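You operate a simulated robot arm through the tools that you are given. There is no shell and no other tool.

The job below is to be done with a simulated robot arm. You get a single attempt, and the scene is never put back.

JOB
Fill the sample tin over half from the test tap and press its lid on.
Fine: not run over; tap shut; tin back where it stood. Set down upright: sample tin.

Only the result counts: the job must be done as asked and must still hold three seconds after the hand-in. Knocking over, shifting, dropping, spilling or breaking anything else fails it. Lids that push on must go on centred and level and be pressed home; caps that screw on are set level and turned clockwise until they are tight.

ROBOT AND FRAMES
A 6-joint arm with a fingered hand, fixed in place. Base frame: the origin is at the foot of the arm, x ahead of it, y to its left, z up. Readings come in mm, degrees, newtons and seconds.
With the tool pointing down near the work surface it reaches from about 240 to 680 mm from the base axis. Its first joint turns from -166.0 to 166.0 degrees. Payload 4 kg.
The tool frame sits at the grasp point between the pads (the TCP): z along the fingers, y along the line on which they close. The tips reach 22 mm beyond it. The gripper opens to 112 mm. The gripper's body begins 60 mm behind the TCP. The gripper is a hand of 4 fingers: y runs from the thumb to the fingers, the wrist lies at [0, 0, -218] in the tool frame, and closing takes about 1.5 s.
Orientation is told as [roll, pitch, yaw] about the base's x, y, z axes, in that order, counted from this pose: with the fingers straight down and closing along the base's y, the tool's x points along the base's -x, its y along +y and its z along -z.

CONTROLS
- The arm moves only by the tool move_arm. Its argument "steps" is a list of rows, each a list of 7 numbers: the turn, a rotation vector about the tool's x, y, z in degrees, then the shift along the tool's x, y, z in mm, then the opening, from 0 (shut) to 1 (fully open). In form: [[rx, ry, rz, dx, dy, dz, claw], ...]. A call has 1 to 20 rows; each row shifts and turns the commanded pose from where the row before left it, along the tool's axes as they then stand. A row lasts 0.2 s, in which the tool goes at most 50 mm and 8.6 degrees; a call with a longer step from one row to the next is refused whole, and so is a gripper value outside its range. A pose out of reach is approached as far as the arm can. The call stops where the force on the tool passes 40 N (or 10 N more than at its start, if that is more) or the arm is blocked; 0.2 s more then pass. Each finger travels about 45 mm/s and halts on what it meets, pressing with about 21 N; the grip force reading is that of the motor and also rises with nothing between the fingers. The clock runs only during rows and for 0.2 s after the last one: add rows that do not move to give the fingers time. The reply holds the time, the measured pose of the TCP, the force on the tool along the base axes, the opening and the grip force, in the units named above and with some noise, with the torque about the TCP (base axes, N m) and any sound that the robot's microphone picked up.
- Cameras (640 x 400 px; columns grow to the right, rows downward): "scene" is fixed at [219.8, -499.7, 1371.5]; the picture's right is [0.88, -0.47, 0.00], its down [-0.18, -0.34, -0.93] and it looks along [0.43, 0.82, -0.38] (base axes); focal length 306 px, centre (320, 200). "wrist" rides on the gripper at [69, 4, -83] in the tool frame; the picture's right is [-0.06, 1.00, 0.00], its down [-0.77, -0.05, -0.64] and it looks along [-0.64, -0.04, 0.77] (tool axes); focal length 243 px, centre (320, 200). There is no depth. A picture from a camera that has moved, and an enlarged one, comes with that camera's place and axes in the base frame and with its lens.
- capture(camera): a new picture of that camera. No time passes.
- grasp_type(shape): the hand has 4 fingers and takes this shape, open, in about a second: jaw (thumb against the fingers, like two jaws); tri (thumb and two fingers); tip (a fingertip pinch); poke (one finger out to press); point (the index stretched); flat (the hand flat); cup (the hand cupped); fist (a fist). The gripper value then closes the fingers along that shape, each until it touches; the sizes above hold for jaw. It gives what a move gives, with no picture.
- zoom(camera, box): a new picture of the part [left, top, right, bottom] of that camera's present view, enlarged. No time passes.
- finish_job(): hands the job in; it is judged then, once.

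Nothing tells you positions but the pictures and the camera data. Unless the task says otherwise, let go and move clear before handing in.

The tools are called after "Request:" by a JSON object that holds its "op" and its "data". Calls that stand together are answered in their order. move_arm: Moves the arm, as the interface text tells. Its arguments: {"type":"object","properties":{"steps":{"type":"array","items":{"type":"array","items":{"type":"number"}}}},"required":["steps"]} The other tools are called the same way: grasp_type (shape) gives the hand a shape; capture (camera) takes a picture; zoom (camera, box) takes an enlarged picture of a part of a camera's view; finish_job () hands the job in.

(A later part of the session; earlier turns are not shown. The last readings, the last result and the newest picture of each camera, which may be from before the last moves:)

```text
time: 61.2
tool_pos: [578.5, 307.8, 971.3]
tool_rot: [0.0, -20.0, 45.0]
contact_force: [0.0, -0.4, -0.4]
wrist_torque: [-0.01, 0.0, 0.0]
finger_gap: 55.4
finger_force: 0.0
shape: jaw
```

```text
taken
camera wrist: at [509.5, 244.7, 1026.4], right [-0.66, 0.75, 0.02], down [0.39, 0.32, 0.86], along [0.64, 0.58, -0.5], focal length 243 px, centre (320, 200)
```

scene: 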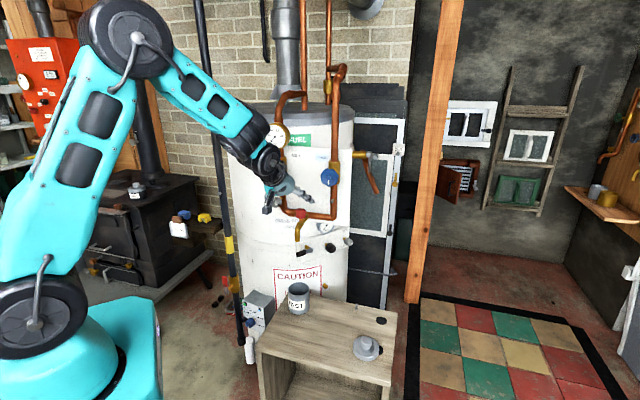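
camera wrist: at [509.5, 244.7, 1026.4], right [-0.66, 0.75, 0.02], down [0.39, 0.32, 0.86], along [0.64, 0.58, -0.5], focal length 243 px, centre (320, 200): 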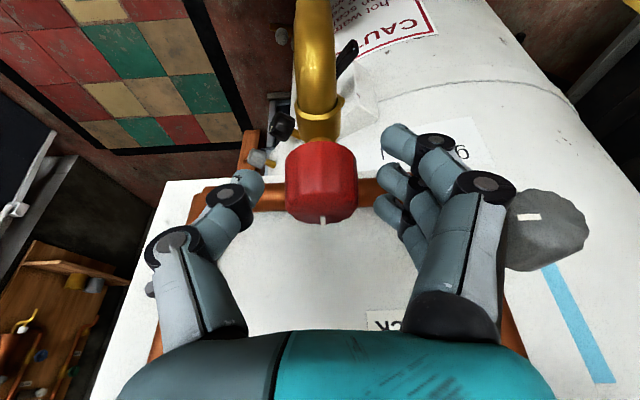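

Centred again. I'll close on the knob and turn it 40° counter-clockwise in one go.

Request:
{"op": "move_arm", "data": {"steps": [[0, 0, 0, 0, 0, 0, 0.3], [0, 0, 0, 0, 0, 0, 0.1], [0, 0, 0, 0, 0, 0, 0], [0, 0, 0, 0, 0, 0, 0], [0, 0, 0, 0, 0, 0, 0], [0, 0, 0, 0, 0, 0, 0], [-2.736, 0, -7.518, 0, 0, 0, 0], [-2.736, 0, -7.518, 0, 0, 0, 0], [-2.736, 0, -7.518, 0, 0, 0, 0], [-2.736, 0, -7.518, 0, 0, 0, 0], [-2.736, 0, -7.518, 0, 0, 0, 0]]}}

Request:
{"op": "zoom", "data": {"camera": "scene", "box": [270, 190, 350, 320]}}

Request:
{"op": "zoom", "data": {"camera": "scene", "box": [284, 205, 316, 225]}}

```text
time: 63.6
tool_pos: [577.8, 309.8, 971.2]
tool_rot: [-0.1, -20.0, 85.2]
contact_force: [3.3, 10.4, -7.2]
wrist_torque: [0.08, -0.12, -0.01]
finger_gap: 16.8
finger_force: 20.8
shape: jaw
```

```text
3.08 times, centred on (310, 255) of scene
camera zoom: at [219.8, -499.7, 1371.5], right [0.88, -0.47, 0.0], down [-0.18, -0.34, -0.93], along [0.43, 0.82, -0.38], focal length 943 px, centre (351, 31)
```

zoom: 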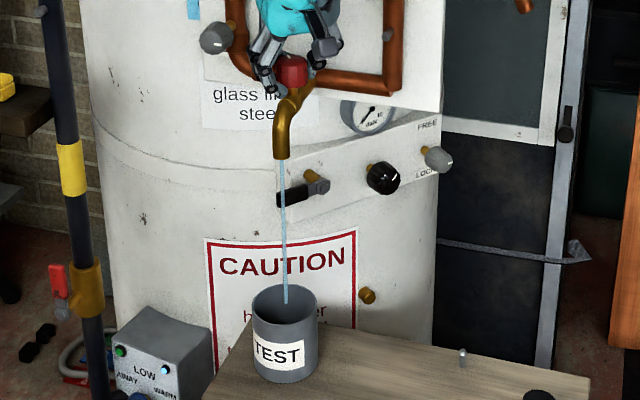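

```text
16.00 times, centred on (300, 215) of scene
camera zoom: at [219.8, -499.7, 1371.5], right [0.88, -0.47, 0.0], down [-0.18, -0.34, -0.93], along [0.43, 0.82, -0.38], focal length 4902 px, centre (640, -40)
```

zoom: 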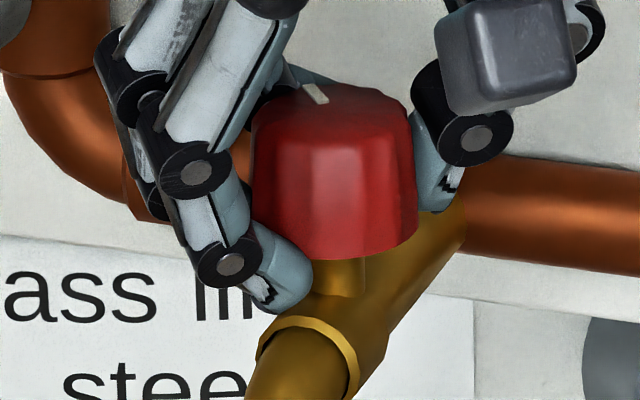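

The mark shows the knob has turned about 40°. I'll release, swing back, re-grip and turn a second 40°.

Request:
{"op": "move_arm", "data": {"steps": [[0, 0, 0, 0, 0, 0, 0.3], [0, 0, 0, 0, 0, 0, 0.5], [0, 0, 0, 0, 0, 0, 0.5], [0, 0, 0, 0, 0, 0, 0.5], [2.736, 0, 7.518, 0, 0, 0, 0.5], [2.736, 0, 7.518, 0, 0, 0, 0.5], [2.736, 0, 7.518, 0, 0, 0, 0.5], [2.736, 0, 7.518, 0, 0, 0, 0.5], [2.736, 0, 7.518, 0, 0, 0, 0.5], [0, 0, 0, 0, 0, 0, 0.3], [0, 0, 0, 0, 0, 0, 0.1], [0, 0, 0, 0, 0, 0, 0], [0, 0, 0, 0, 0, 0, 0], [0, 0, 0, 0, 0, 0, 0]]}}

Request:
{"op": "zoom", "data": {"camera": "scene", "box": [270, 190, 350, 320]}}

Request:
{"op": "zoom", "data": {"camera": "wrist", "box": [160, 80, 480, 280]}}

Request:
{"op": "zoom", "data": {"camera": "scene", "box": [288, 278, 312, 308]}}

```text
time: 66.6
tool_pos: [577.7, 309.1, 971.6]
tool_rot: [0.0, -20.0, 45.1]
contact_force: [4.1, 3.0, -4.2]
wrist_torque: [-0.04, -0.1, 0.01]
finger_gap: 17.1
finger_force: 20.9
shape: jaw
```

```text
3.08 times, centred on (310, 255) of scene
camera zoom: at [219.8, -499.7, 1371.5], right [0.88, -0.47, 0.0], down [-0.18, -0.34, -0.93], along [0.43, 0.82, -0.38], focal length 943 px, centre (351, 31)
```

zoom: 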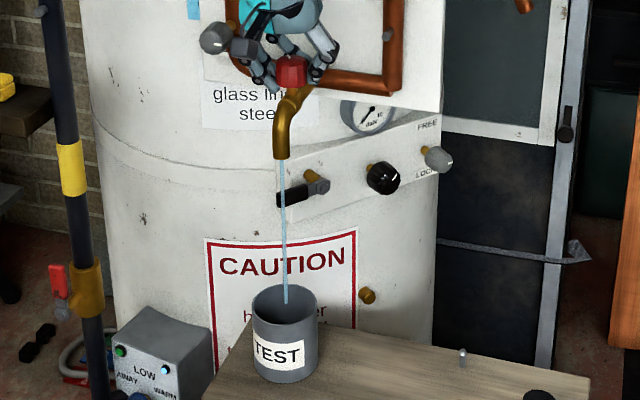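

```text
2.00 times, centred on (320, 180) of wrist
camera zoom: at [509.7, 245.3, 1026.3], right [-0.66, 0.75, 0.02], down [0.39, 0.32, 0.87], along [0.64, 0.58, -0.5], focal length 485 px, centre (320, 240)
```

zoom: 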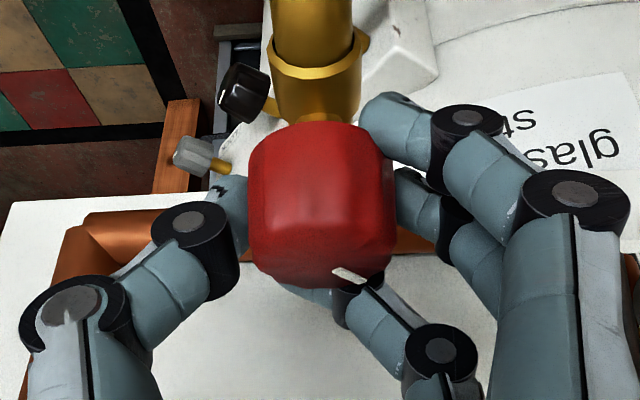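

```text
13.33 times, centred on (300, 293) of scene
camera zoom: at [219.8, -499.7, 1371.5], right [0.88, -0.47, 0.0], down [-0.18, -0.34, -0.93], along [0.43, 0.82, -0.38], focal length 4085 px, centre (587, -1040)
```

zoom: 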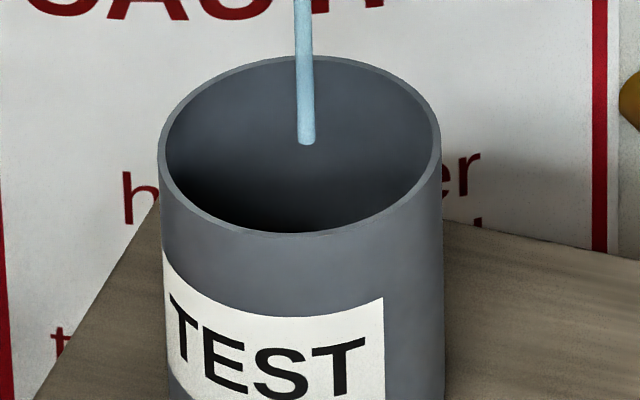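

The knob held its position and is re-gripped. Now the second 40° stroke, then hold and check the level.

Request:
{"op": "move_arm", "data": {"steps": [[-2.736, 0, -7.518, 0, 0, 0, 0], [-2.736, 0, -7.518, 0, 0, 0, 0], [-2.736, 0, -7.518, 0, 0, 0, 0], [-2.736, 0, -7.518, 0, 0, 0, 0], [-2.736, 0, -7.518, 0, 0, 0, 0], [0, 0, 0, 0, 0, 0, 0], [0, 0, 0, 0, 0, 0, 0], [0, 0, 0, 0, 0, 0, 0], [0, 0, 0, 0, 0, 0, 0], [0, 0, 0, 0, 0, 0, 0]]}}

Request:
{"op": "zoom", "data": {"camera": "scene", "box": [270, 190, 350, 320]}}

Request:
{"op": "zoom", "data": {"camera": "scene", "box": [288, 278, 312, 308]}}

Request:
{"op": "zoom", "data": {"camera": "scene", "box": [284, 205, 316, 225]}}

```text
time: 68.8
tool_pos: [577.2, 310.6, 971.8]
tool_rot: [0.0, -20.0, 85.0]
contact_force: [-3.7, 13.5, -6.7]
wrist_torque: [0.1, 0.01, -0.01]
finger_gap: 16.1
finger_force: 20.7
shape: jaw
```

```text
3.08 times, centred on (310, 255) of scene
camera zoom: at [219.8, -499.7, 1371.5], right [0.88, -0.47, 0.0], down [-0.18, -0.34, -0.93], along [0.43, 0.82, -0.38], focal length 943 px, centre (351, 31)
```

zoom: 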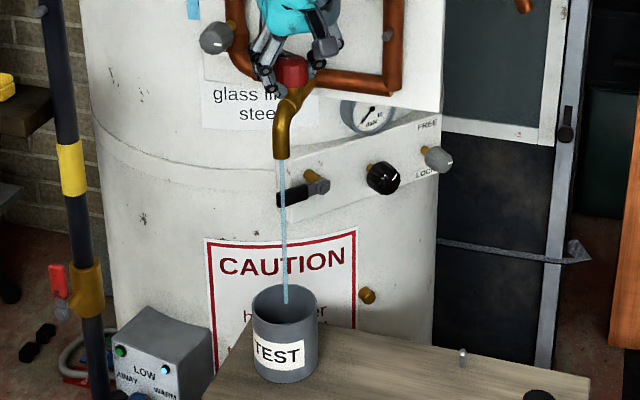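

```text
13.33 times, centred on (300, 293) of scene
camera zoom: at [219.8, -499.7, 1371.5], right [0.88, -0.47, 0.0], down [-0.18, -0.34, -0.93], along [0.43, 0.82, -0.38], focal length 4085 px, centre (587, -1040)
```

zoom: 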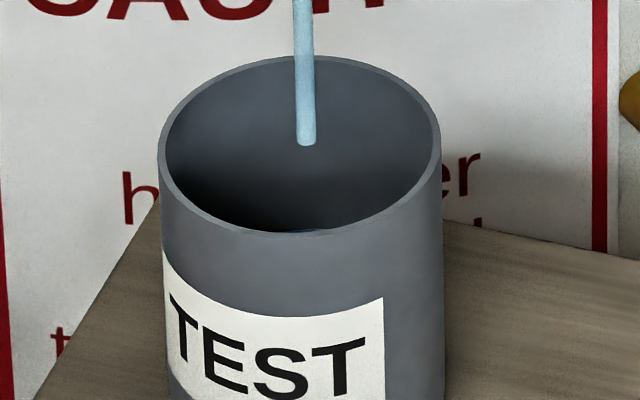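

```text
16.00 times, centred on (300, 215) of scene
camera zoom: at [219.8, -499.7, 1371.5], right [0.88, -0.47, 0.0], down [-0.18, -0.34, -0.93], along [0.43, 0.82, -0.38], focal length 4902 px, centre (640, -40)
```

zoom: 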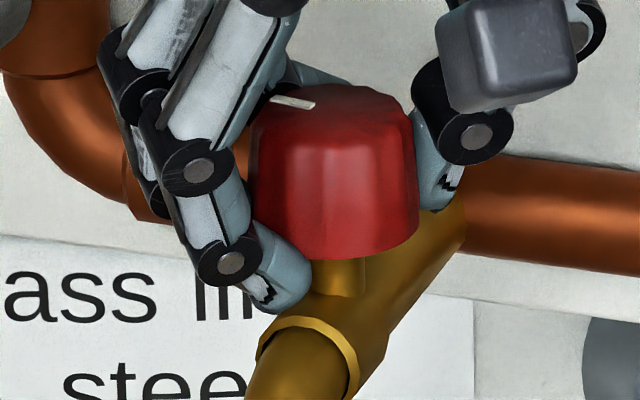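

A sliver of water surface is now visible, at roughly a quarter full, so the level does show. I'll hold for about 3 s at a time and track it.

Request:
{"op": "move_arm", "data": {"steps": [[0, 0, 0, 0, 0, 0, 0], [0, 0, 0, 0, 0, 0, 0], [0, 0, 0, 0, 0, 0, 0], [0, 0, 0, 0, 0, 0, 0], [0, 0, 0, 0, 0, 0, 0], [0, 0, 0, 0, 0, 0, 0], [0, 0, 0, 0, 0, 0, 0], [0, 0, 0, 0, 0, 0, 0], [0, 0, 0, 0, 0, 0, 0], [0, 0, 0, 0, 0, 0, 0], [0, 0, 0, 0, 0, 0, 0], [0, 0, 0, 0, 0, 0, 0], [0, 0, 0, 0, 0, 0, 0], [0, 0, 0, 0, 0, 0, 0]]}}

Request:
{"op": "zoom", "data": {"camera": "scene", "box": [288, 278, 312, 308]}}

```text
time: 71.8
tool_pos: [578.1, 308.8, 971.2]
tool_rot: [0.0, -20.0, 85.0]
contact_force: [-3.4, 13.8, -6.0]
wrist_torque: [0.14, 0.01, 0.02]
finger_gap: 16.2
finger_force: 21.8
shape: jaw
```

```text
13.33 times, centred on (300, 293) of scene
camera zoom: at [219.8, -499.7, 1371.5], right [0.88, -0.47, 0.0], down [-0.18, -0.34, -0.93], along [0.43, 0.82, -0.38], focal length 4085 px, centre (587, -1040)
```

zoom: 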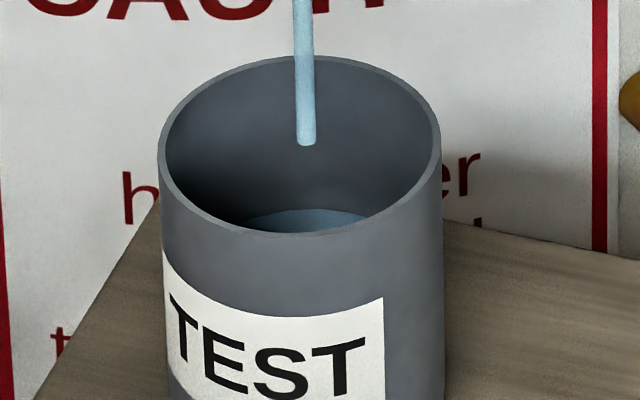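

The level is now near 45–50% and rising about 2.5% per second. I'll hold about 3 s more and then make the first closing stroke in the same call.

Request:
{"op": "move_arm", "data": {"steps": [[0, 0, 0, 0, 0, 0, 0], [0, 0, 0, 0, 0, 0, 0], [0, 0, 0, 0, 0, 0, 0], [0, 0, 0, 0, 0, 0, 0], [0, 0, 0, 0, 0, 0, 0], [0, 0, 0, 0, 0, 0, 0], [0, 0, 0, 0, 0, 0, 0], [0, 0, 0, 0, 0, 0, 0], [0, 0, 0, 0, 0, 0, 0], [0, 0, 0, 0, 0, 0, 0], [0, 0, 0, 0, 0, 0, 0], [0, 0, 0, 0, 0, 0, 0], [2.736, 0, 7.518, 0, 0, 0, 0], [2.736, 0, 7.518, 0, 0, 0, 0], [2.736, 0, 7.518, 0, 0, 0, 0], [2.736, 0, 7.518, 0, 0, 0, 0], [2.736, 0, 7.518, 0, 0, 0, 0]]}}

Request:
{"op": "zoom", "data": {"camera": "scene", "box": [288, 278, 312, 308]}}

Request:
{"op": "zoom", "data": {"camera": "wrist", "box": [160, 80, 480, 280]}}

```text
time: 75.4
tool_pos: [579.0, 308.6, 971.1]
tool_rot: [0.0, -20.0, 44.8]
contact_force: [11.5, 4.6, -6.9]
wrist_torque: [-0.03, -0.15, 0.03]
finger_gap: 15.9
finger_force: 21.1
shape: jaw
```

```text
13.33 times, centred on (300, 293) of scene
camera zoom: at [219.8, -499.7, 1371.5], right [0.88, -0.47, 0.0], down [-0.18, -0.34, -0.93], along [0.43, 0.82, -0.38], focal length 4085 px, centre (587, -1040)
```

zoom: 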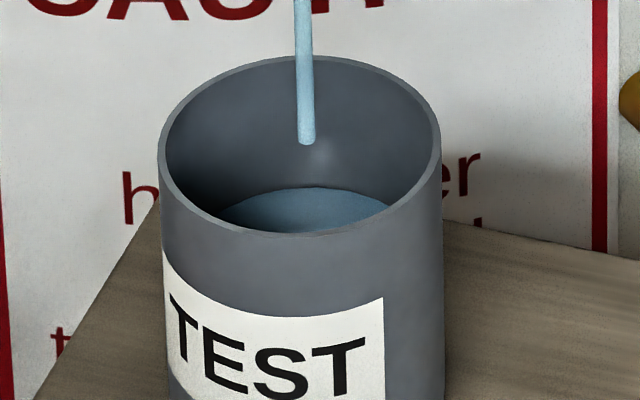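

```text
2.00 times, centred on (320, 180) of wrist
camera zoom: at [509.8, 245.1, 1026.8], right [-0.66, 0.75, 0.02], down [0.39, 0.32, 0.86], along [0.64, 0.58, -0.5], focal length 485 px, centre (320, 240)
```

zoom: 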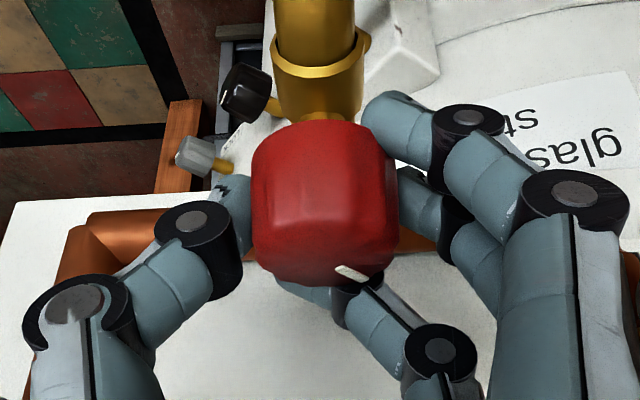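

About 55% full and still trickling at the 40° setting. I'll re-grip at the far yaw and make the final closing stroke.

Request:
{"op": "move_arm", "data": {"steps": [[0, 0, 0, 0, 0, 0, 0.3], [0, 0, 0, 0, 0, 0, 0.5], [0, 0, 0, 0, 0, 0, 0.5], [-2.736, 0, -7.518, 0, 0, 0, 0.5], [-2.736, 0, -7.518, 0, 0, 0, 0.5], [-2.736, 0, -7.518, 0, 0, 0, 0.5], [-2.736, 0, -7.518, 0, 0, 0, 0.5], [-2.736, 0, -7.518, 0, 0, 0, 0.5], [0, 0, 0, 0, 0, 0, 0.3], [0, 0, 0, 0, 0, 0, 0.1], [0, 0, 0, 0, 0, 0, 0], [0, 0, 0, 0, 0, 0, 0], [0, 0, 0, 0, 0, 0, 0], [2.736, 0, 7.518, 0, 0, 0, 0], [2.736, 0, 7.518, 0, 0, 0, 0], [2.736, 0, 7.518, 0, 0, 0, 0], [2.736, 0, 7.518, 0, 0, 0, 0], [2.736, 0, 7.518, 0, 0, 0, 0]]}}

Request:
{"op": "zoom", "data": {"camera": "scene", "box": [270, 190, 350, 320]}}

Request:
{"op": "zoom", "data": {"camera": "wrist", "box": [160, 80, 480, 280]}}

Request:
{"op": "zoom", "data": {"camera": "scene", "box": [288, 278, 312, 308]}}

```text
time: 79.2
tool_pos: [578.2, 307.5, 970.4]
tool_rot: [0.0, -20.0, 44.8]
contact_force: [5.5, -3.5, -4.5]
wrist_torque: [-0.14, -0.16, 0.06]
finger_gap: 16.6
finger_force: 21.3
shape: jaw
```

```text
3.08 times, centred on (310, 255) of scene
camera zoom: at [219.8, -499.7, 1371.5], right [0.88, -0.47, 0.0], down [-0.18, -0.34, -0.93], along [0.43, 0.82, -0.38], focal length 943 px, centre (351, 31)
```

zoom: 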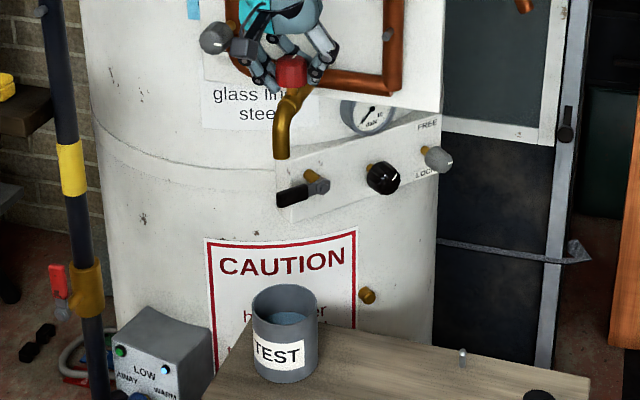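

```text
2.00 times, centred on (320, 180) of wrist
camera zoom: at [509.4, 245.0, 1026.3], right [-0.66, 0.75, 0.02], down [0.39, 0.32, 0.86], along [0.64, 0.58, -0.5], focal length 485 px, centre (320, 240)
```

zoom: 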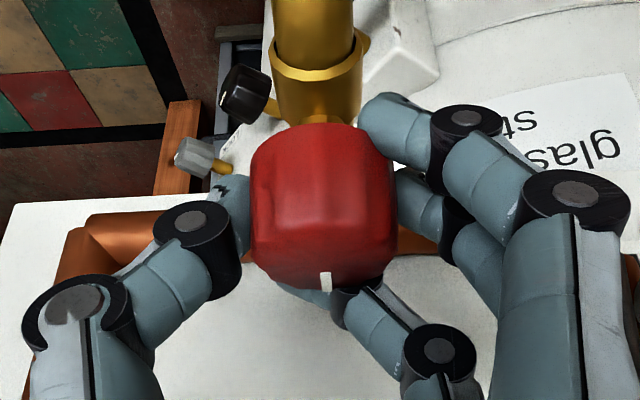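

```text
13.33 times, centred on (300, 293) of scene
camera zoom: at [219.8, -499.7, 1371.5], right [0.88, -0.47, 0.0], down [-0.18, -0.34, -0.93], along [0.43, 0.82, -0.38], focal length 4085 px, centre (587, -1040)
```

zoom: 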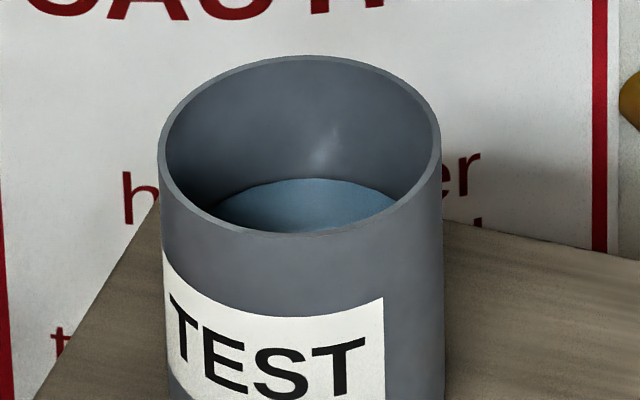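

Tap is shut and the mark is back where it started. My level estimate is only just over half, so I'll add a safer margin with one more 40° opening for several seconds.

Request:
{"op": "move_arm", "data": {"steps": [[-2.736, 0, -7.518, 0, 0, 0, 0], [-2.736, 0, -7.518, 0, 0, 0, 0], [-2.736, 0, -7.518, 0, 0, 0, 0], [-2.736, 0, -7.518, 0, 0, 0, 0], [-2.736, 0, -7.518, 0, 0, 0, 0], [0, 0, 0, 0, 0, 0, 0], [0, 0, 0, 0, 0, 0, 0], [0, 0, 0, 0, 0, 0, 0], [0, 0, 0, 0, 0, 0, 0], [0, 0, 0, 0, 0, 0, 0], [0, 0, 0, 0, 0, 0, 0], [0, 0, 0, 0, 0, 0, 0], [0, 0, 0, 0, 0, 0, 0], [0, 0, 0, 0, 0, 0, 0], [0, 0, 0, 0, 0, 0, 0], [0, 0, 0, 0, 0, 0, 0], [0, 0, 0, 0, 0, 0, 0], [0, 0, 0, 0, 0, 0, 0], [0, 0, 0, 0, 0, 0, 0], [0, 0, 0, 0, 0, 0, 0]]}}

Request:
{"op": "zoom", "data": {"camera": "scene", "box": [288, 278, 312, 308]}}

Request:
{"op": "zoom", "data": {"camera": "scene", "box": [270, 190, 350, 320]}}

```text
time: 83.4
tool_pos: [578.6, 308.7, 971.7]
tool_rot: [0.0, -20.0, 85.0]
contact_force: [0.5, 5.8, -6.9]
wrist_torque: [0.03, -0.08, 0.02]
finger_gap: 16.3
finger_force: 20.7
shape: jaw
```

```text
13.33 times, centred on (300, 293) of scene
camera zoom: at [219.8, -499.7, 1371.5], right [0.88, -0.47, 0.0], down [-0.18, -0.34, -0.93], along [0.43, 0.82, -0.38], focal length 4085 px, centre (587, -1040)
```

zoom: 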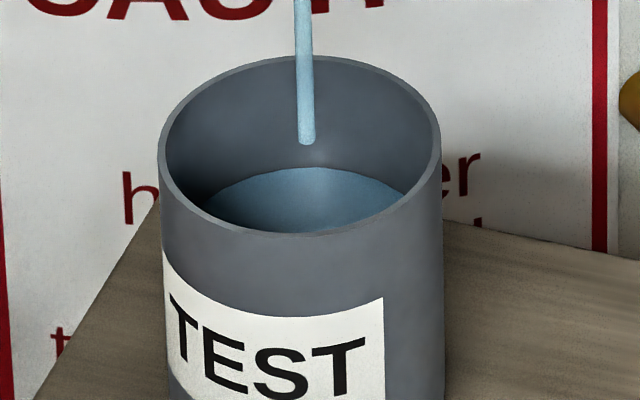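

```text
3.08 times, centred on (310, 255) of scene
camera zoom: at [219.8, -499.7, 1371.5], right [0.88, -0.47, 0.0], down [-0.18, -0.34, -0.93], along [0.43, 0.82, -0.38], focal length 943 px, centre (351, 31)
```

zoom: 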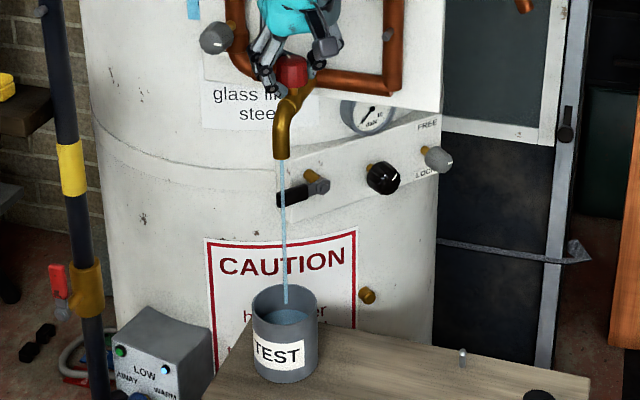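

Request:
{"op": "move_arm", "data": {"steps": [[0, 0, 0, 0, 0, 0, 0], [0, 0, 0, 0, 0, 0, 0], [0, 0, 0, 0, 0, 0, 0], [0, 0, 0, 0, 0, 0, 0], [0, 0, 0, 0, 0, 0, 0], [0, 0, 0, 0, 0, 0, 0], [0, 0, 0, 0, 0, 0, 0], [0, 0, 0, 0, 0, 0, 0], [0, 0, 0, 0, 0, 0, 0], [0, 0, 0, 0, 0, 0, 0], [0, 0, 0, 0, 0, 0, 0], [0, 0, 0, 0, 0, 0, 0], [0, 0, 0, 0, 0, 0, 0], [0, 0, 0, 0, 0, 0, 0], [0, 0, 0, 0, 0, 0, 0], [0, 0, 0, 0, 0, 0, 0], [0, 0, 0, 0, 0, 0, 0], [0, 0, 0, 0, 0, 0, 0], [0, 0, 0, 0, 0, 0, 0], [0, 0, 0, 0, 0, 0, 0]]}}

Request:
{"op": "zoom", "data": {"camera": "scene", "box": [288, 278, 312, 308]}}

```text
time: 87.6
tool_pos: [578.2, 309.5, 970.7]
tool_rot: [0.1, -20.0, 84.9]
contact_force: [-1.5, 5.8, -7.4]
wrist_torque: [0.02, -0.04, 0.0]
finger_gap: 16.1
finger_force: 20.8
shape: jaw
```

```text
13.33 times, centred on (300, 293) of scene
camera zoom: at [219.8, -499.7, 1371.5], right [0.88, -0.47, 0.0], down [-0.18, -0.34, -0.93], along [0.43, 0.82, -0.38], focal length 4085 px, centre (587, -1040)
```

zoom: 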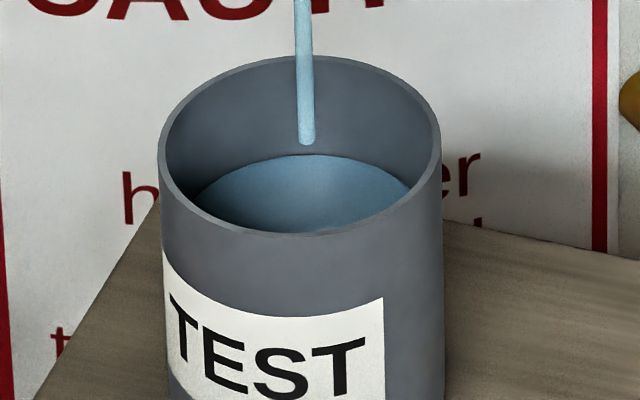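

About 60% now. I'll wait roughly 2.5 s more, then close with a small extra clockwise nudge to be sure it's shut.

Request:
{"op": "move_arm", "data": {"steps": [[0, 0, 0, 0, 0, 0, 0], [0, 0, 0, 0, 0, 0, 0], [0, 0, 0, 0, 0, 0, 0], [0, 0, 0, 0, 0, 0, 0], [0, 0, 0, 0, 0, 0, 0], [0, 0, 0, 0, 0, 0, 0], [0, 0, 0, 0, 0, 0, 0], [0, 0, 0, 0, 0, 0, 0], [0, 0, 0, 0, 0, 0, 0], [0, 0, 0, 0, 0, 0, 0], [0, 0, 0, 0, 0, 0, 0], [2.736, 0, 7.518, 0, 0, 0, 0], [2.736, 0, 7.518, 0, 0, 0, 0], [2.736, 0, 7.518, 0, 0, 0, 0], [2.736, 0, 7.518, 0, 0, 0, 0], [2.736, 0, 7.518, 0, 0, 0, 0], [1.368, 0, 3.759, 0, 0, 0, 0], [0, 0, 0, 0, 0, 0, 0]]}}

Request:
{"op": "zoom", "data": {"camera": "scene", "box": [270, 190, 350, 320]}}

Request:
{"op": "zoom", "data": {"camera": "wrist", "box": [160, 80, 480, 280]}}

Request:
{"op": "zoom", "data": {"camera": "scene", "box": [288, 278, 312, 308]}}

```text
time: 91.4
tool_pos: [578.9, 307.9, 972.1]
tool_rot: [0.0, -20.0, 40.9]
contact_force: [8.0, -0.4, -10.5]
wrist_torque: [-0.15, -0.21, 0.4]
finger_gap: 15.9
finger_force: 21.2
shape: jaw
```

```text
3.08 times, centred on (310, 255) of scene
camera zoom: at [219.8, -499.7, 1371.5], right [0.88, -0.47, 0.0], down [-0.18, -0.34, -0.93], along [0.43, 0.82, -0.38], focal length 943 px, centre (351, 31)
```

zoom: 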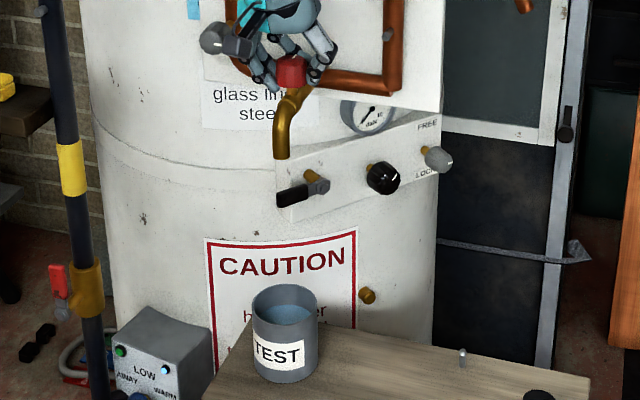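

```text
2.00 times, centred on (320, 180) of wrist
camera zoom: at [505.3, 249.6, 1026.9], right [-0.61, 0.79, 0.02], down [0.41, 0.29, 0.86], along [0.68, 0.53, -0.5], focal length 485 px, centre (320, 240)
```

zoom: 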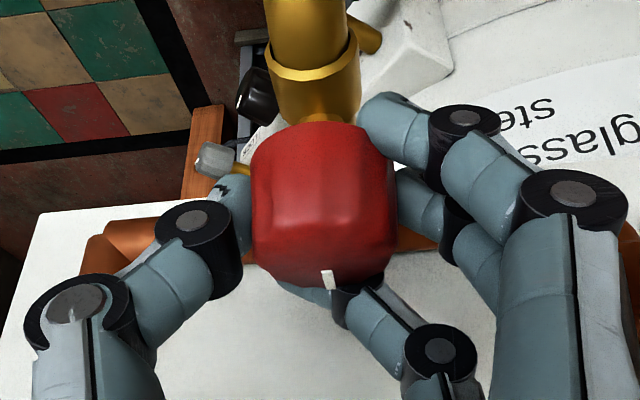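

```text
13.33 times, centred on (300, 293) of scene
camera zoom: at [219.8, -499.7, 1371.5], right [0.88, -0.47, 0.0], down [-0.18, -0.34, -0.93], along [0.43, 0.82, -0.38], focal length 4085 px, centre (587, -1040)
```

zoom: 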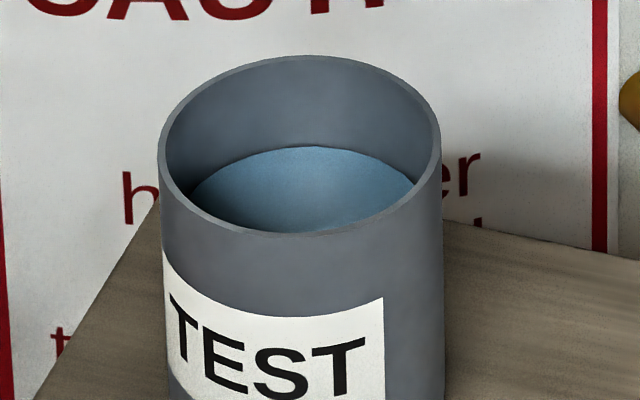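

The knob is against its stop (0.4 N·m), the flow has stopped, and the tin is about 64% full. I'll release, back out, and return to the tilted approach for the tin.

Request:
{"op": "move_arm", "data": {"steps": [[0, 0, 0, 0, 0, 0, 0.3], [0, 0, 0, 0, 0, 0, 0.5], [0, 0, 0, 0, 0, 0, 0.5], [0, 0, 0, 0, 0, 0, 0.5], [-1.368, 0, -3.759, 0, 0, 0, 0.5], [0, 0, 0, 0, 0, -20.3, 0.5], [0, 0, 0, 0, 0, -20.3, 0.5], [0, 0, 0, 0, 0, -20.3, 0.5], [0, 0, 0, 0, 0, -20.3, 0.5], [0, 0, 0, 35, 0, 0, 0.5], [0, 0, 0, 35, 0, 0, 0.7], [0, -8.333, 0, 0, 0, 0, 0.9], [0, -8.333, 0, 0, 0, 0, 0.9], [0, -8.334, 0, 0, 0, 0, 0.9], [0, 0, 0, 0, 0, 0, 0.9]]}}

Request:
{"op": "capture", "data": {"camera": "scene"}}

Request:
{"op": "zoom", "data": {"camera": "scene", "box": [270, 190, 350, 320]}}

```text
time: 94.6
tool_pos: [511.9, 242.0, 1022.7]
tool_rot: [0.0, -45.1, 45.0]
contact_force: [-0.6, -0.2, 0.3]
wrist_torque: [0.0, -0.01, 0.0]
finger_gap: 100.7
finger_force: 0.1
shape: jaw
```

```text
taken
```

scene: 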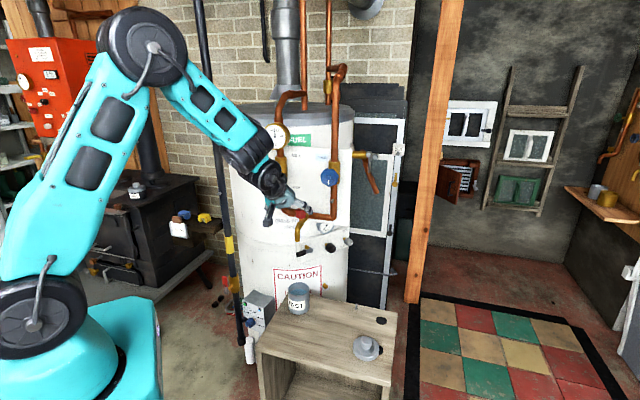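

```text
3.08 times, centred on (310, 255) of scene
camera zoom: at [219.8, -499.7, 1371.5], right [0.88, -0.47, 0.0], down [-0.18, -0.34, -0.93], along [0.43, 0.82, -0.38], focal length 943 px, centre (351, 31)
```

zoom: 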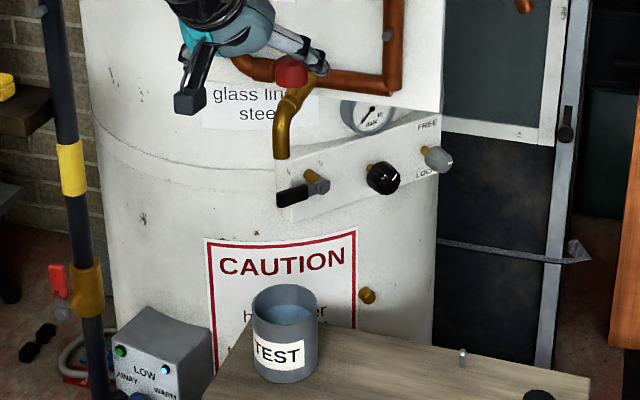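

Request:
{"op": "move_arm", "data": {"steps": [[0, 0, 0, 30.3, 0.1, 19.6, 0.9], [0, 0, 0, 30.3, 0.1, 19.6, 0.9], [0, 0, 0, 30.3, 0.1, 19.6, 0.9], [0, 0, 0, 30.3, 0.1, 19.6, 0.9], [0, 0, 0, 30.3, 0.1, 19.6, 0.9], [0, 0, 0, 30.3, 0.2, 19.7, 0.9], [0, 0, 0, 30.3, 0.2, 19.7, 0.9], [0, 0, 0, 0, 0, 0, 0.9]]}}

Request:
{"op": "capture", "data": {"camera": "wrist"}}

Request:
{"op": "zoom", "data": {"camera": "scene", "box": [270, 190, 350, 320]}}

```text
time: 96.4
tool_pos: [475.5, 206.4, 776.7]
tool_rot: [-0.1, -45.0, 45.0]
contact_force: [-0.3, -0.5, -0.8]
wrist_torque: [-0.03, 0.03, 0.0]
finger_gap: 100.7
finger_force: 0.1
shape: jaw
```

```text
taken
camera wrist: at [396.1, 133.6, 787.2], right [-0.67, 0.74, 0.04], down [0.1, 0.03, 1.0], along [0.73, 0.67, -0.09], focal length 243 px, centre (320, 200)
```

wrist: 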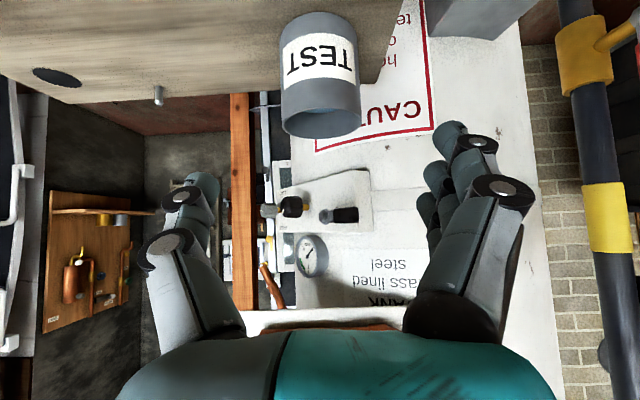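

```text
3.08 times, centred on (310, 255) of scene
camera zoom: at [219.8, -499.7, 1371.5], right [0.88, -0.47, 0.0], down [-0.18, -0.34, -0.93], along [0.43, 0.82, -0.38], focal length 943 px, centre (351, 31)
```

zoom: 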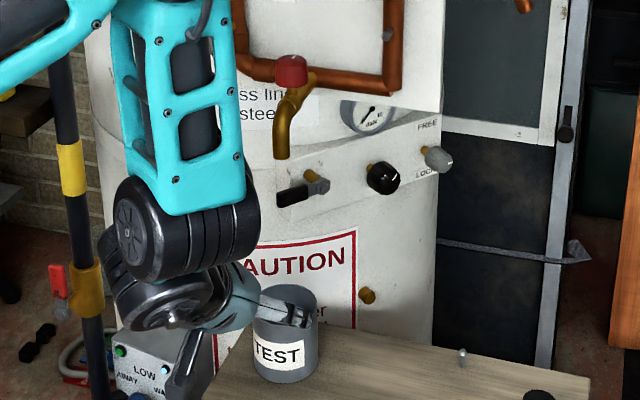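

The view matches the one after I released the tin, so I'm back on the same line. I'll advance to the same grip pose and close.

Request:
{"op": "move_arm", "data": {"steps": [[0, 0, 0, 0, 0, 35, 0.9], [0, 0, 0, 0, 0, 35, 0.9], [0, 0, 0, 0, 0, 35, 0.9], [0, 0, 0, 0, 0, 25, 0.9], [0, 0, 0, 0, 0, 15, 0.9], [0, 0, 0, 0, 0, 5, 0.9], [0, 0, 0, 0, 0, 0, 0.9]]}}

Request:
{"op": "capture", "data": {"camera": "wrist"}}

```text
time: 98.0
tool_pos: [548.8, 280.6, 670.3]
tool_rot: [0.0, -45.1, 45.0]
contact_force: [-0.5, -1.1, -0.3]
wrist_torque: [-0.04, 0.03, -0.04]
finger_gap: 100.6
finger_force: 0.2
shape: jaw
```

```text
taken
camera wrist: at [470.6, 207.7, 680.9], right [-0.67, 0.74, 0.04], down [0.1, 0.03, 0.99], along [0.73, 0.67, -0.09], focal length 243 px, centre (320, 200)
```

wrist: 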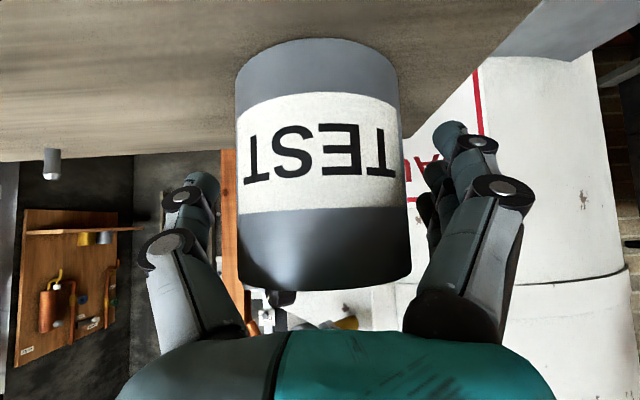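

Request:
{"op": "move_arm", "data": {"steps": [[0, 0, 0, 0, 0, 0, 0.7], [0, 0, 0, 0, 0, 0, 0.5], [0, 0, 0, 0, 0, 0, 0.3], [0, 0, 0, 0, 0, 0, 0], [0, 0, 0, 0, 0, 0, 0], [0, 0, 0, 0, 0, 0, 0], [0, 0, 0, 0, 0, 0, 0], [0, 0, 0, 0, 0, 0, 0], [0, 0, 0, -2, 0, -2, 0], [0, 0, 0, -3, 0, -3, 0], [0, 0, 0, -4, 0, -4, 0], [0, 0, 0, 0, 0, 0, 0], [0, 0, 0, 0, 0, 0, 0]]}}

Request:
{"op": "capture", "data": {"camera": "wrist"}}

```text
time: 100.8
tool_pos: [549.4, 280.7, 684.3]
tool_rot: [0.0, -45.0, 45.0]
contact_force: [-0.1, 0.2, -1.7]
wrist_torque: [-0.02, -0.03, -0.02]
finger_gap: 61.0
finger_force: 21.4
shape: jaw
```

```text
taken
camera wrist: at [470.0, 207.0, 694.2], right [-0.67, 0.74, 0.04], down [0.1, 0.03, 0.99], along [0.73, 0.67, -0.09], focal length 243 px, centre (320, 200)
```

wrist: 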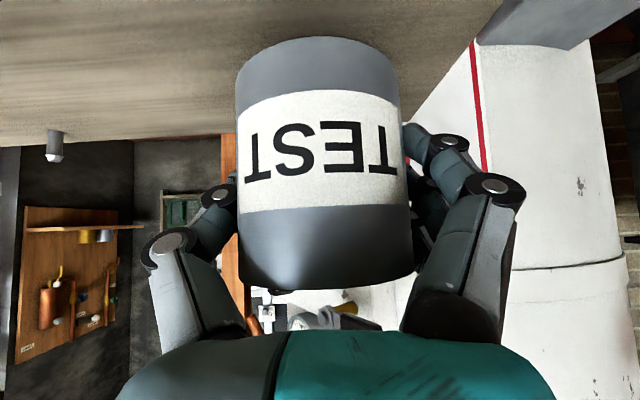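

The tin is gripped and lifts level. I'll raise it the rest of the way and carry it smoothly back to its original spot.

Request:
{"op": "move_arm", "data": {"steps": [[0, 0, 0, -5, 0, -5, 0], [0, 0, 0, -7, 0, -7, 0], [0, 0, 0, -7, 0, -7, 0], [0, 0, 0, -3.8, 0, -3.8, 0], [0, 0, 0, 4, -6.8, -4, 0], [0, 0, 0, 8, -13.6, -8, 0], [0, 0, 0, 12, -20.4, -12, 0], [0, 0, 0, 12, -20.4, -12, 0], [0, 0, 0, 12, -20.4, -12, 0], [0, 0, 0, 12, -20.4, -12, 0], [0, 0, 0, 10, -17, -10, 0], [0, 0, 0, 6, -10.2, -6, 0], [0, 0, 0, 3, -5.1, -3, 0], [0, 0, 0, 0, 0, 0, 0], [0, 0, 0, 0, 0, 0, 0]]}}

Request:
{"op": "capture", "data": {"camera": "wrist"}}

Request:
{"op": "zoom", "data": {"camera": "scene", "box": [230, 240, 422, 360]}}

```text
time: 104.0
tool_pos: [564.7, 107.4, 715.8]
tool_rot: [0.1, -45.0, 45.1]
contact_force: [0.4, -0.1, -1.4]
wrist_torque: [-0.08, 0.03, 0.0]
finger_gap: 60.4
finger_force: 20.6
shape: jaw
```

```text
taken
camera wrist: at [486.0, 34.0, 725.8], right [-0.67, 0.74, 0.04], down [0.1, 0.03, 0.99], along [0.73, 0.67, -0.09], focal length 243 px, centre (320, 200)
```

wrist: 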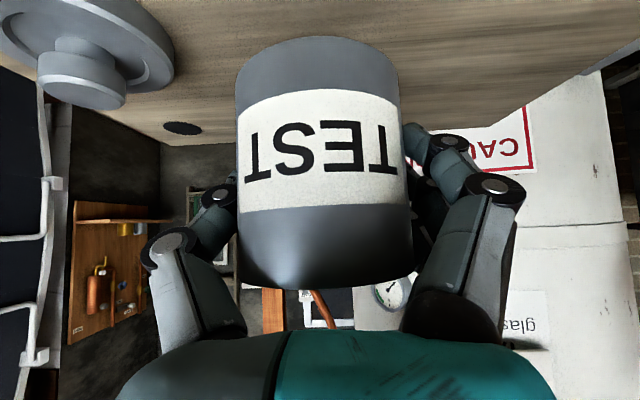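

```text
3.33 times, centred on (326, 300) of scene
camera zoom: at [219.8, -499.7, 1371.5], right [0.88, -0.47, 0.0], down [-0.18, -0.34, -0.93], along [0.43, 0.82, -0.38], focal length 1021 px, centre (300, -133)
```

zoom: 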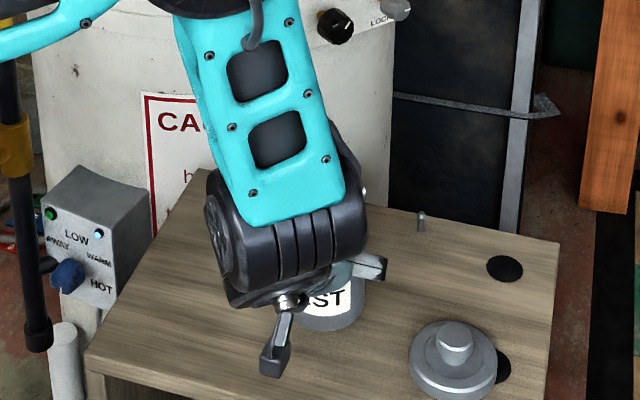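

The tin is back over its original spot. I'll shift it 1 mm to cancel the earlier grip shift and lower it.

Request:
{"op": "move_arm", "data": {"steps": [[0, 0, 0, 0, -1, 0, 0], [0, 0, 0, 6, 0, 6, 0], [0, 0, 0, 9, 0, 9, 0], [0, 0, 0, 8, 0, 8, 0], [0, 0, 0, 5, 0, 5, 0], [0, 0, 0, 2, 0, 2, 0], [0, 0, 0, 0.8, 0, 0.8, 0], [0, 0, 0, 0.4, 0, 0.4, 0], [0, 0, 0, 0, 0, 0, 0], [0, 0, 0, 0, 0, 0, 0]]}}

```text
time: 106.2
tool_pos: [564.0, 105.2, 672.3]
tool_rot: [0.0, -45.0, 45.0]
contact_force: [0.8, -0.1, -1.4]
wrist_torque: [0.0, 0.0, -0.01]
finger_gap: 60.5
finger_force: 20.9
shape: jaw
```

Request:
{"op": "move_arm", "data": {"steps": [[0, 0, 0, 0.35, 0, 0.35, 0], [0, 0, 0, 0, 0, 0, 0], [0, 0, 0, 0, 0, 0, 0]]}}

Request:
{"op": "move_arm", "data": {"steps": [[0, 0, 0, 0.35, 0, 0.35, 0], [0, 0, 0, 0, 0, 0, 0], [0, 0, 0, 0, 0, 0, 0]]}}

```text
time: 107.0
tool_pos: [565.0, 107.0, 671.0]
tool_rot: [-0.1, -44.9, 45.0]
contact_force: [0.0, -0.2, -1.9]
wrist_torque: [0.0, -0.04, 0.0]
finger_gap: 60.6
finger_force: 21.1
shape: jaw
```

```text
time: 107.8
tool_pos: [564.3, 106.8, 671.9]
tool_rot: [0.0, -45.1, 45.0]
contact_force: [-0.2, 0.2, -0.8]
wrist_torque: [0.01, 0.01, 0.0]
finger_gap: 60.5
finger_force: 21.5
shape: jaw
```

Request:
{"op": "move_arm", "data": {"steps": [[0, 0, 0, 0.3, 0, 0.3, 0], [0, 0, 0, 0, 0, 0, 0], [0, 0, 0, 0, 0, 0, 0]]}}

Request:
{"op": "move_arm", "data": {"steps": [[0, 0, 0, 0.3, 0, 0.3, 0], [0, 0, 0, 0, 0, 0, 0], [0, 0, 0, 0, 0, 0, 0]]}}

```text
time: 108.6
tool_pos: [564.2, 105.9, 671.4]
tool_rot: [-0.1, -45.1, 45.0]
contact_force: [0.8, 1.2, -1.0]
wrist_torque: [0.0, 0.03, -0.04]
finger_gap: 60.5
finger_force: 20.9
shape: jaw
```

```text
time: 109.4
tool_pos: [565.0, 105.9, 670.2]
tool_rot: [0.0, -45.0, 45.1]
contact_force: [1.7, -0.6, 1.8]
wrist_torque: [0.03, 0.05, -0.02]
finger_gap: 60.5
finger_force: 21.0
shape: jaw
```

It has touched down. I'll open the fingers, check the tin stays level, and back out.

Request:
{"op": "move_arm", "data": {"steps": [[0, 0, 0, 0, 0, 0, 0.3], [0, 0, 0, 0, 0, 0, 0.6], [0, 0, 0, 0, 0, 0, 0.8], [0, 0, 0, 0, 0, 0, 0.9], [0, 0, 0, 0, 0, 0, 0.9], [0, 0, 0, 0, 0, 0, 0.9], [0, 0, 0, 0, 0, 0, 0.9], [0, 0, 0, 0, 0, 0, 0.9]]}}

Request:
{"op": "capture", "data": {"camera": "wrist"}}

```text
time: 111.2
tool_pos: [564.9, 105.8, 670.4]
tool_rot: [-0.1, -44.9, 45.0]
contact_force: [-0.4, -0.8, 0.1]
wrist_torque: [-0.03, -0.01, -0.01]
finger_gap: 100.7
finger_force: 0.1
shape: jaw
```

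```text
taken
camera wrist: at [486.0, 32.4, 680.8], right [-0.67, 0.74, 0.04], down [0.1, 0.03, 0.99], along [0.73, 0.67, -0.09], focal length 243 px, centre (320, 200)
```

wrist: 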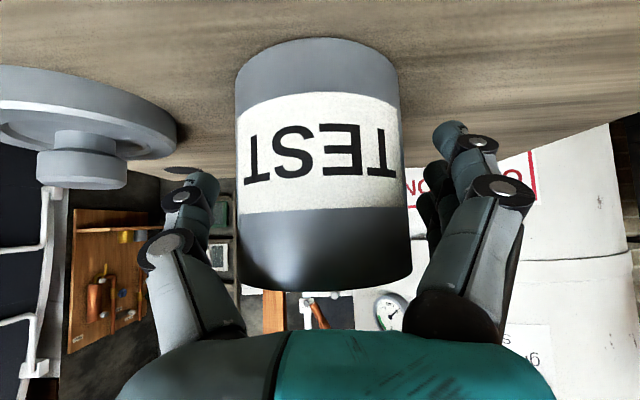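

Request:
{"op": "move_arm", "data": {"steps": [[0, 0, 0, 0, 0, -15, 0.9], [0, 0, 0, 0, 0, -30, 0.9], [0, 0, 0, 0, 0, -35, 0.9], [0, 0, 0, 0, 0, -35, 1], [0, 0, 0, 0, 0, -35, 1], [0, 0, 0, -25, 0, -25, 1], [0, 0, 0, -25, 0, -25, 1], [0, 0, 0, -25, 0, -25, 1], [0, 0, 0, -25, 0, -25, 1], [0, 0, 0, -25, 0, -25, 1], [0, 0, 0, 0, 0, 0, 1]]}}

Request:
{"op": "zoom", "data": {"camera": "scene", "box": [300, 300, 396, 360]}}

Request:
{"op": "capture", "data": {"camera": "scene"}}

Request:
{"op": "capture", "data": {"camera": "wrist"}}

```text
time: 113.6
tool_pos: [488.3, 29.8, 953.8]
tool_rot: [0.0, -45.0, 45.0]
contact_force: [-0.4, -0.4, 0.2]
wrist_torque: [0.01, -0.01, -0.02]
finger_gap: 111.9
finger_force: 0.0
shape: jaw
```

```text
6.67 times, centred on (348, 330) of scene
camera zoom: at [219.8, -499.7, 1371.5], right [0.88, -0.47, 0.0], down [-0.18, -0.34, -0.93], along [0.43, 0.82, -0.38], focal length 2042 px, centre (133, -667)
```

zoom: 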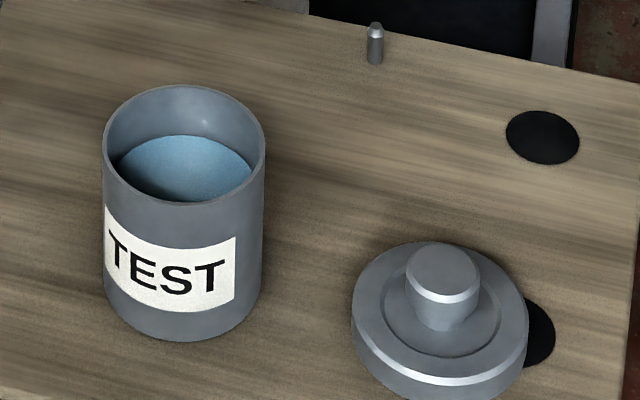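

```text
taken
```

scene: 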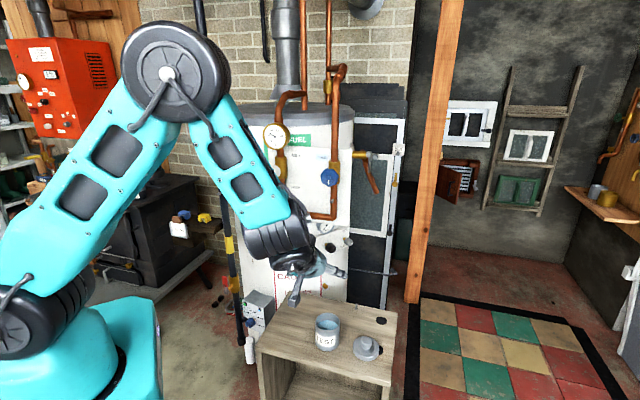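

```text
taken
camera wrist: at [410.3, -43.0, 964.2], right [-0.67, 0.74, 0.04], down [0.1, 0.03, 0.99], along [0.73, 0.67, -0.09], focal length 243 px, centre (320, 200)
```

wrist: 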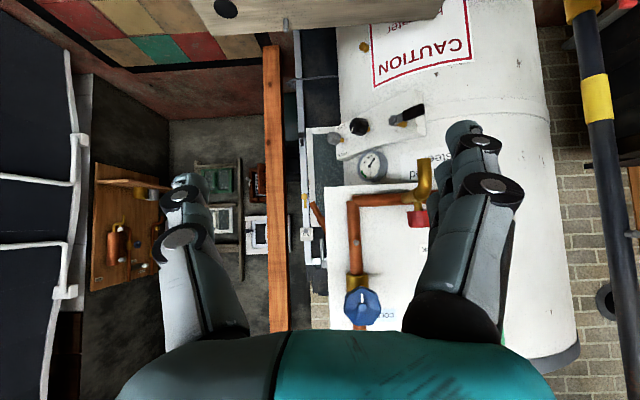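

The tin is back within about 2 mm of its original spot, still upright, and the level looks good. Next is the lid: I'll bring the hand vertical above it for a close look.

Request:
{"op": "move_arm", "data": {"steps": [[0, 7.5, 0, 0, 0, 0, 0.7], [0, 7.5, 0, 0, 0, 0, 0.7], [0, 7.5, 0, 0, 0, 0, 0.7], [0, 7.5, 0, 0, 0, 0, 0.7], [0, 7.5, 0, 0, 0, 0, 0.7], [0, 7.5, 0, 0, 0, 0, 0.7], [0, 0, 7.5, 0, 0, 0, 0.7], [0, 0, 7.5, 0, 0, 0, 0.7], [0, 0, 7.5, 0, 0, 0, 0.7], [0, 0, 7.5, 0, 0, 0, 0.7], [0, 0, 7.5, 0, 0, 0, 0.7], [0, 0, 7.5, 0, 0, 0, 0.7], [0, 0, 0, -26.3, -0.5, 22.3, 0.7], [0, 0, 0, -26.3, -0.5, 22.3, 0.7], [0, 0, 0, -26.3, -0.5, 22.3, 0.7], [0, 0, 0, -26.3, -0.5, 22.3, 0.7], [0, 0, 0, -26.3, -0.5, 22.3, 0.7], [0, 0, 0, -26.3, -0.4, 22.4, 0.7], [0, 0, 0, 0, 0, 0, 0.7]]}}

Request:
{"op": "capture", "data": {"camera": "wrist"}}

Request:
{"op": "capture", "data": {"camera": "scene"}}

```text
time: 117.6
tool_pos: [648.3, 27.0, 819.7]
tool_rot: [0.0, 0.0, 0.1]
contact_force: [-0.6, -0.1, 0.8]
wrist_torque: [-0.01, -0.03, 0.01]
finger_gap: 79.1
finger_force: 0.0
shape: jaw
```

```text
taken
camera wrist: at [580.4, 31.2, 904.0], right [0.06, 1.0, 0.0], down [0.77, -0.05, 0.64], along [0.64, -0.04, -0.77], focal length 243 px, centre (320, 200)
```

wrist: 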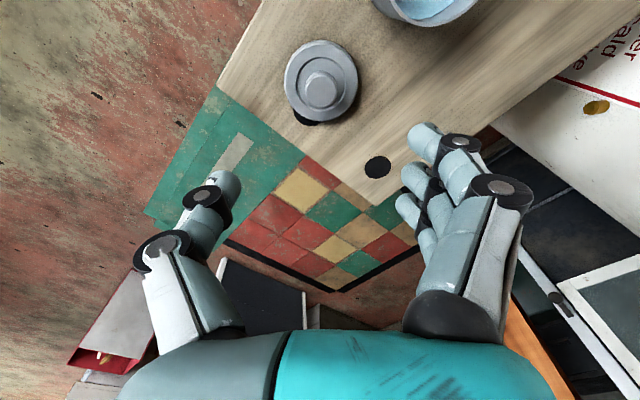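

```text
taken
```

scene: 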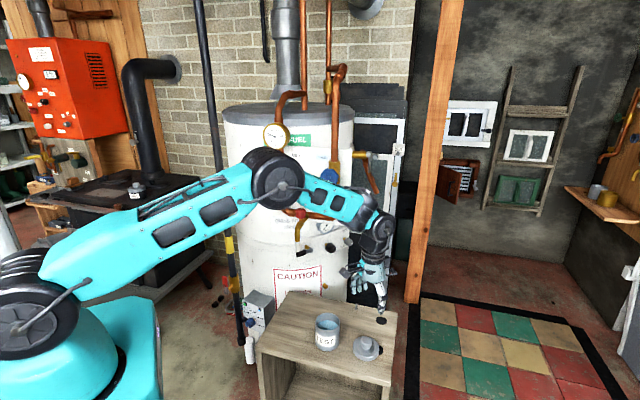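

Request:
{"op": "zoom", "data": {"camera": "wrist", "box": [270, 30, 382, 130]}}

Request:
{"op": "zoom", "data": {"camera": "wrist", "box": [260, 0, 500, 150]}}

Request:
{"op": "zoom", "data": {"camera": "scene", "box": [340, 325, 396, 370]}}

```text
4.00 times, centred on (326, 80) of wrist
camera zoom: at [580.4, 31.2, 904.0], right [0.06, 1.0, 0.0], down [0.77, -0.05, 0.64], along [0.64, -0.04, -0.77], focal length 970 px, centre (296, 680)
```

zoom: 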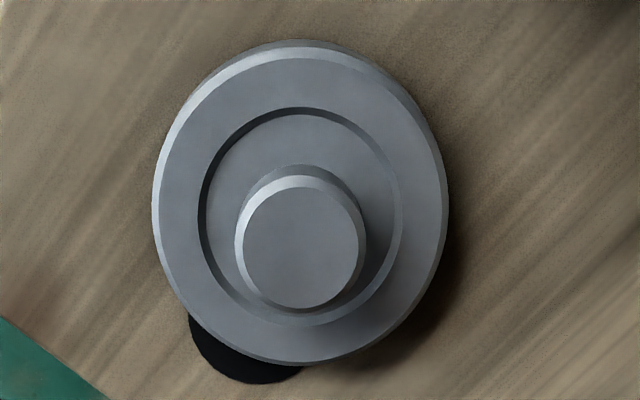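

```text
2.67 times, centred on (380, 75) of wrist
camera zoom: at [580.4, 31.2, 904.0], right [0.06, 1.0, 0.0], down [0.77, -0.05, 0.64], along [0.64, -0.04, -0.77], focal length 647 px, centre (160, 533)
```

zoom: 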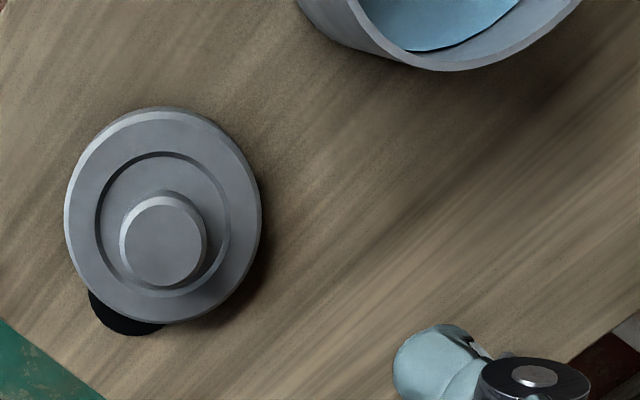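

```text
8.89 times, centred on (368, 348) of scene
camera zoom: at [219.8, -499.7, 1371.5], right [0.88, -0.47, 0.0], down [-0.18, -0.34, -0.93], along [0.43, 0.82, -0.38], focal length 2723 px, centre (-107, -1111)
```

zoom: 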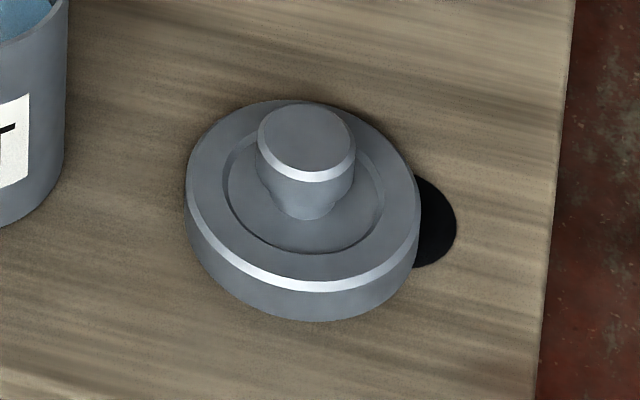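

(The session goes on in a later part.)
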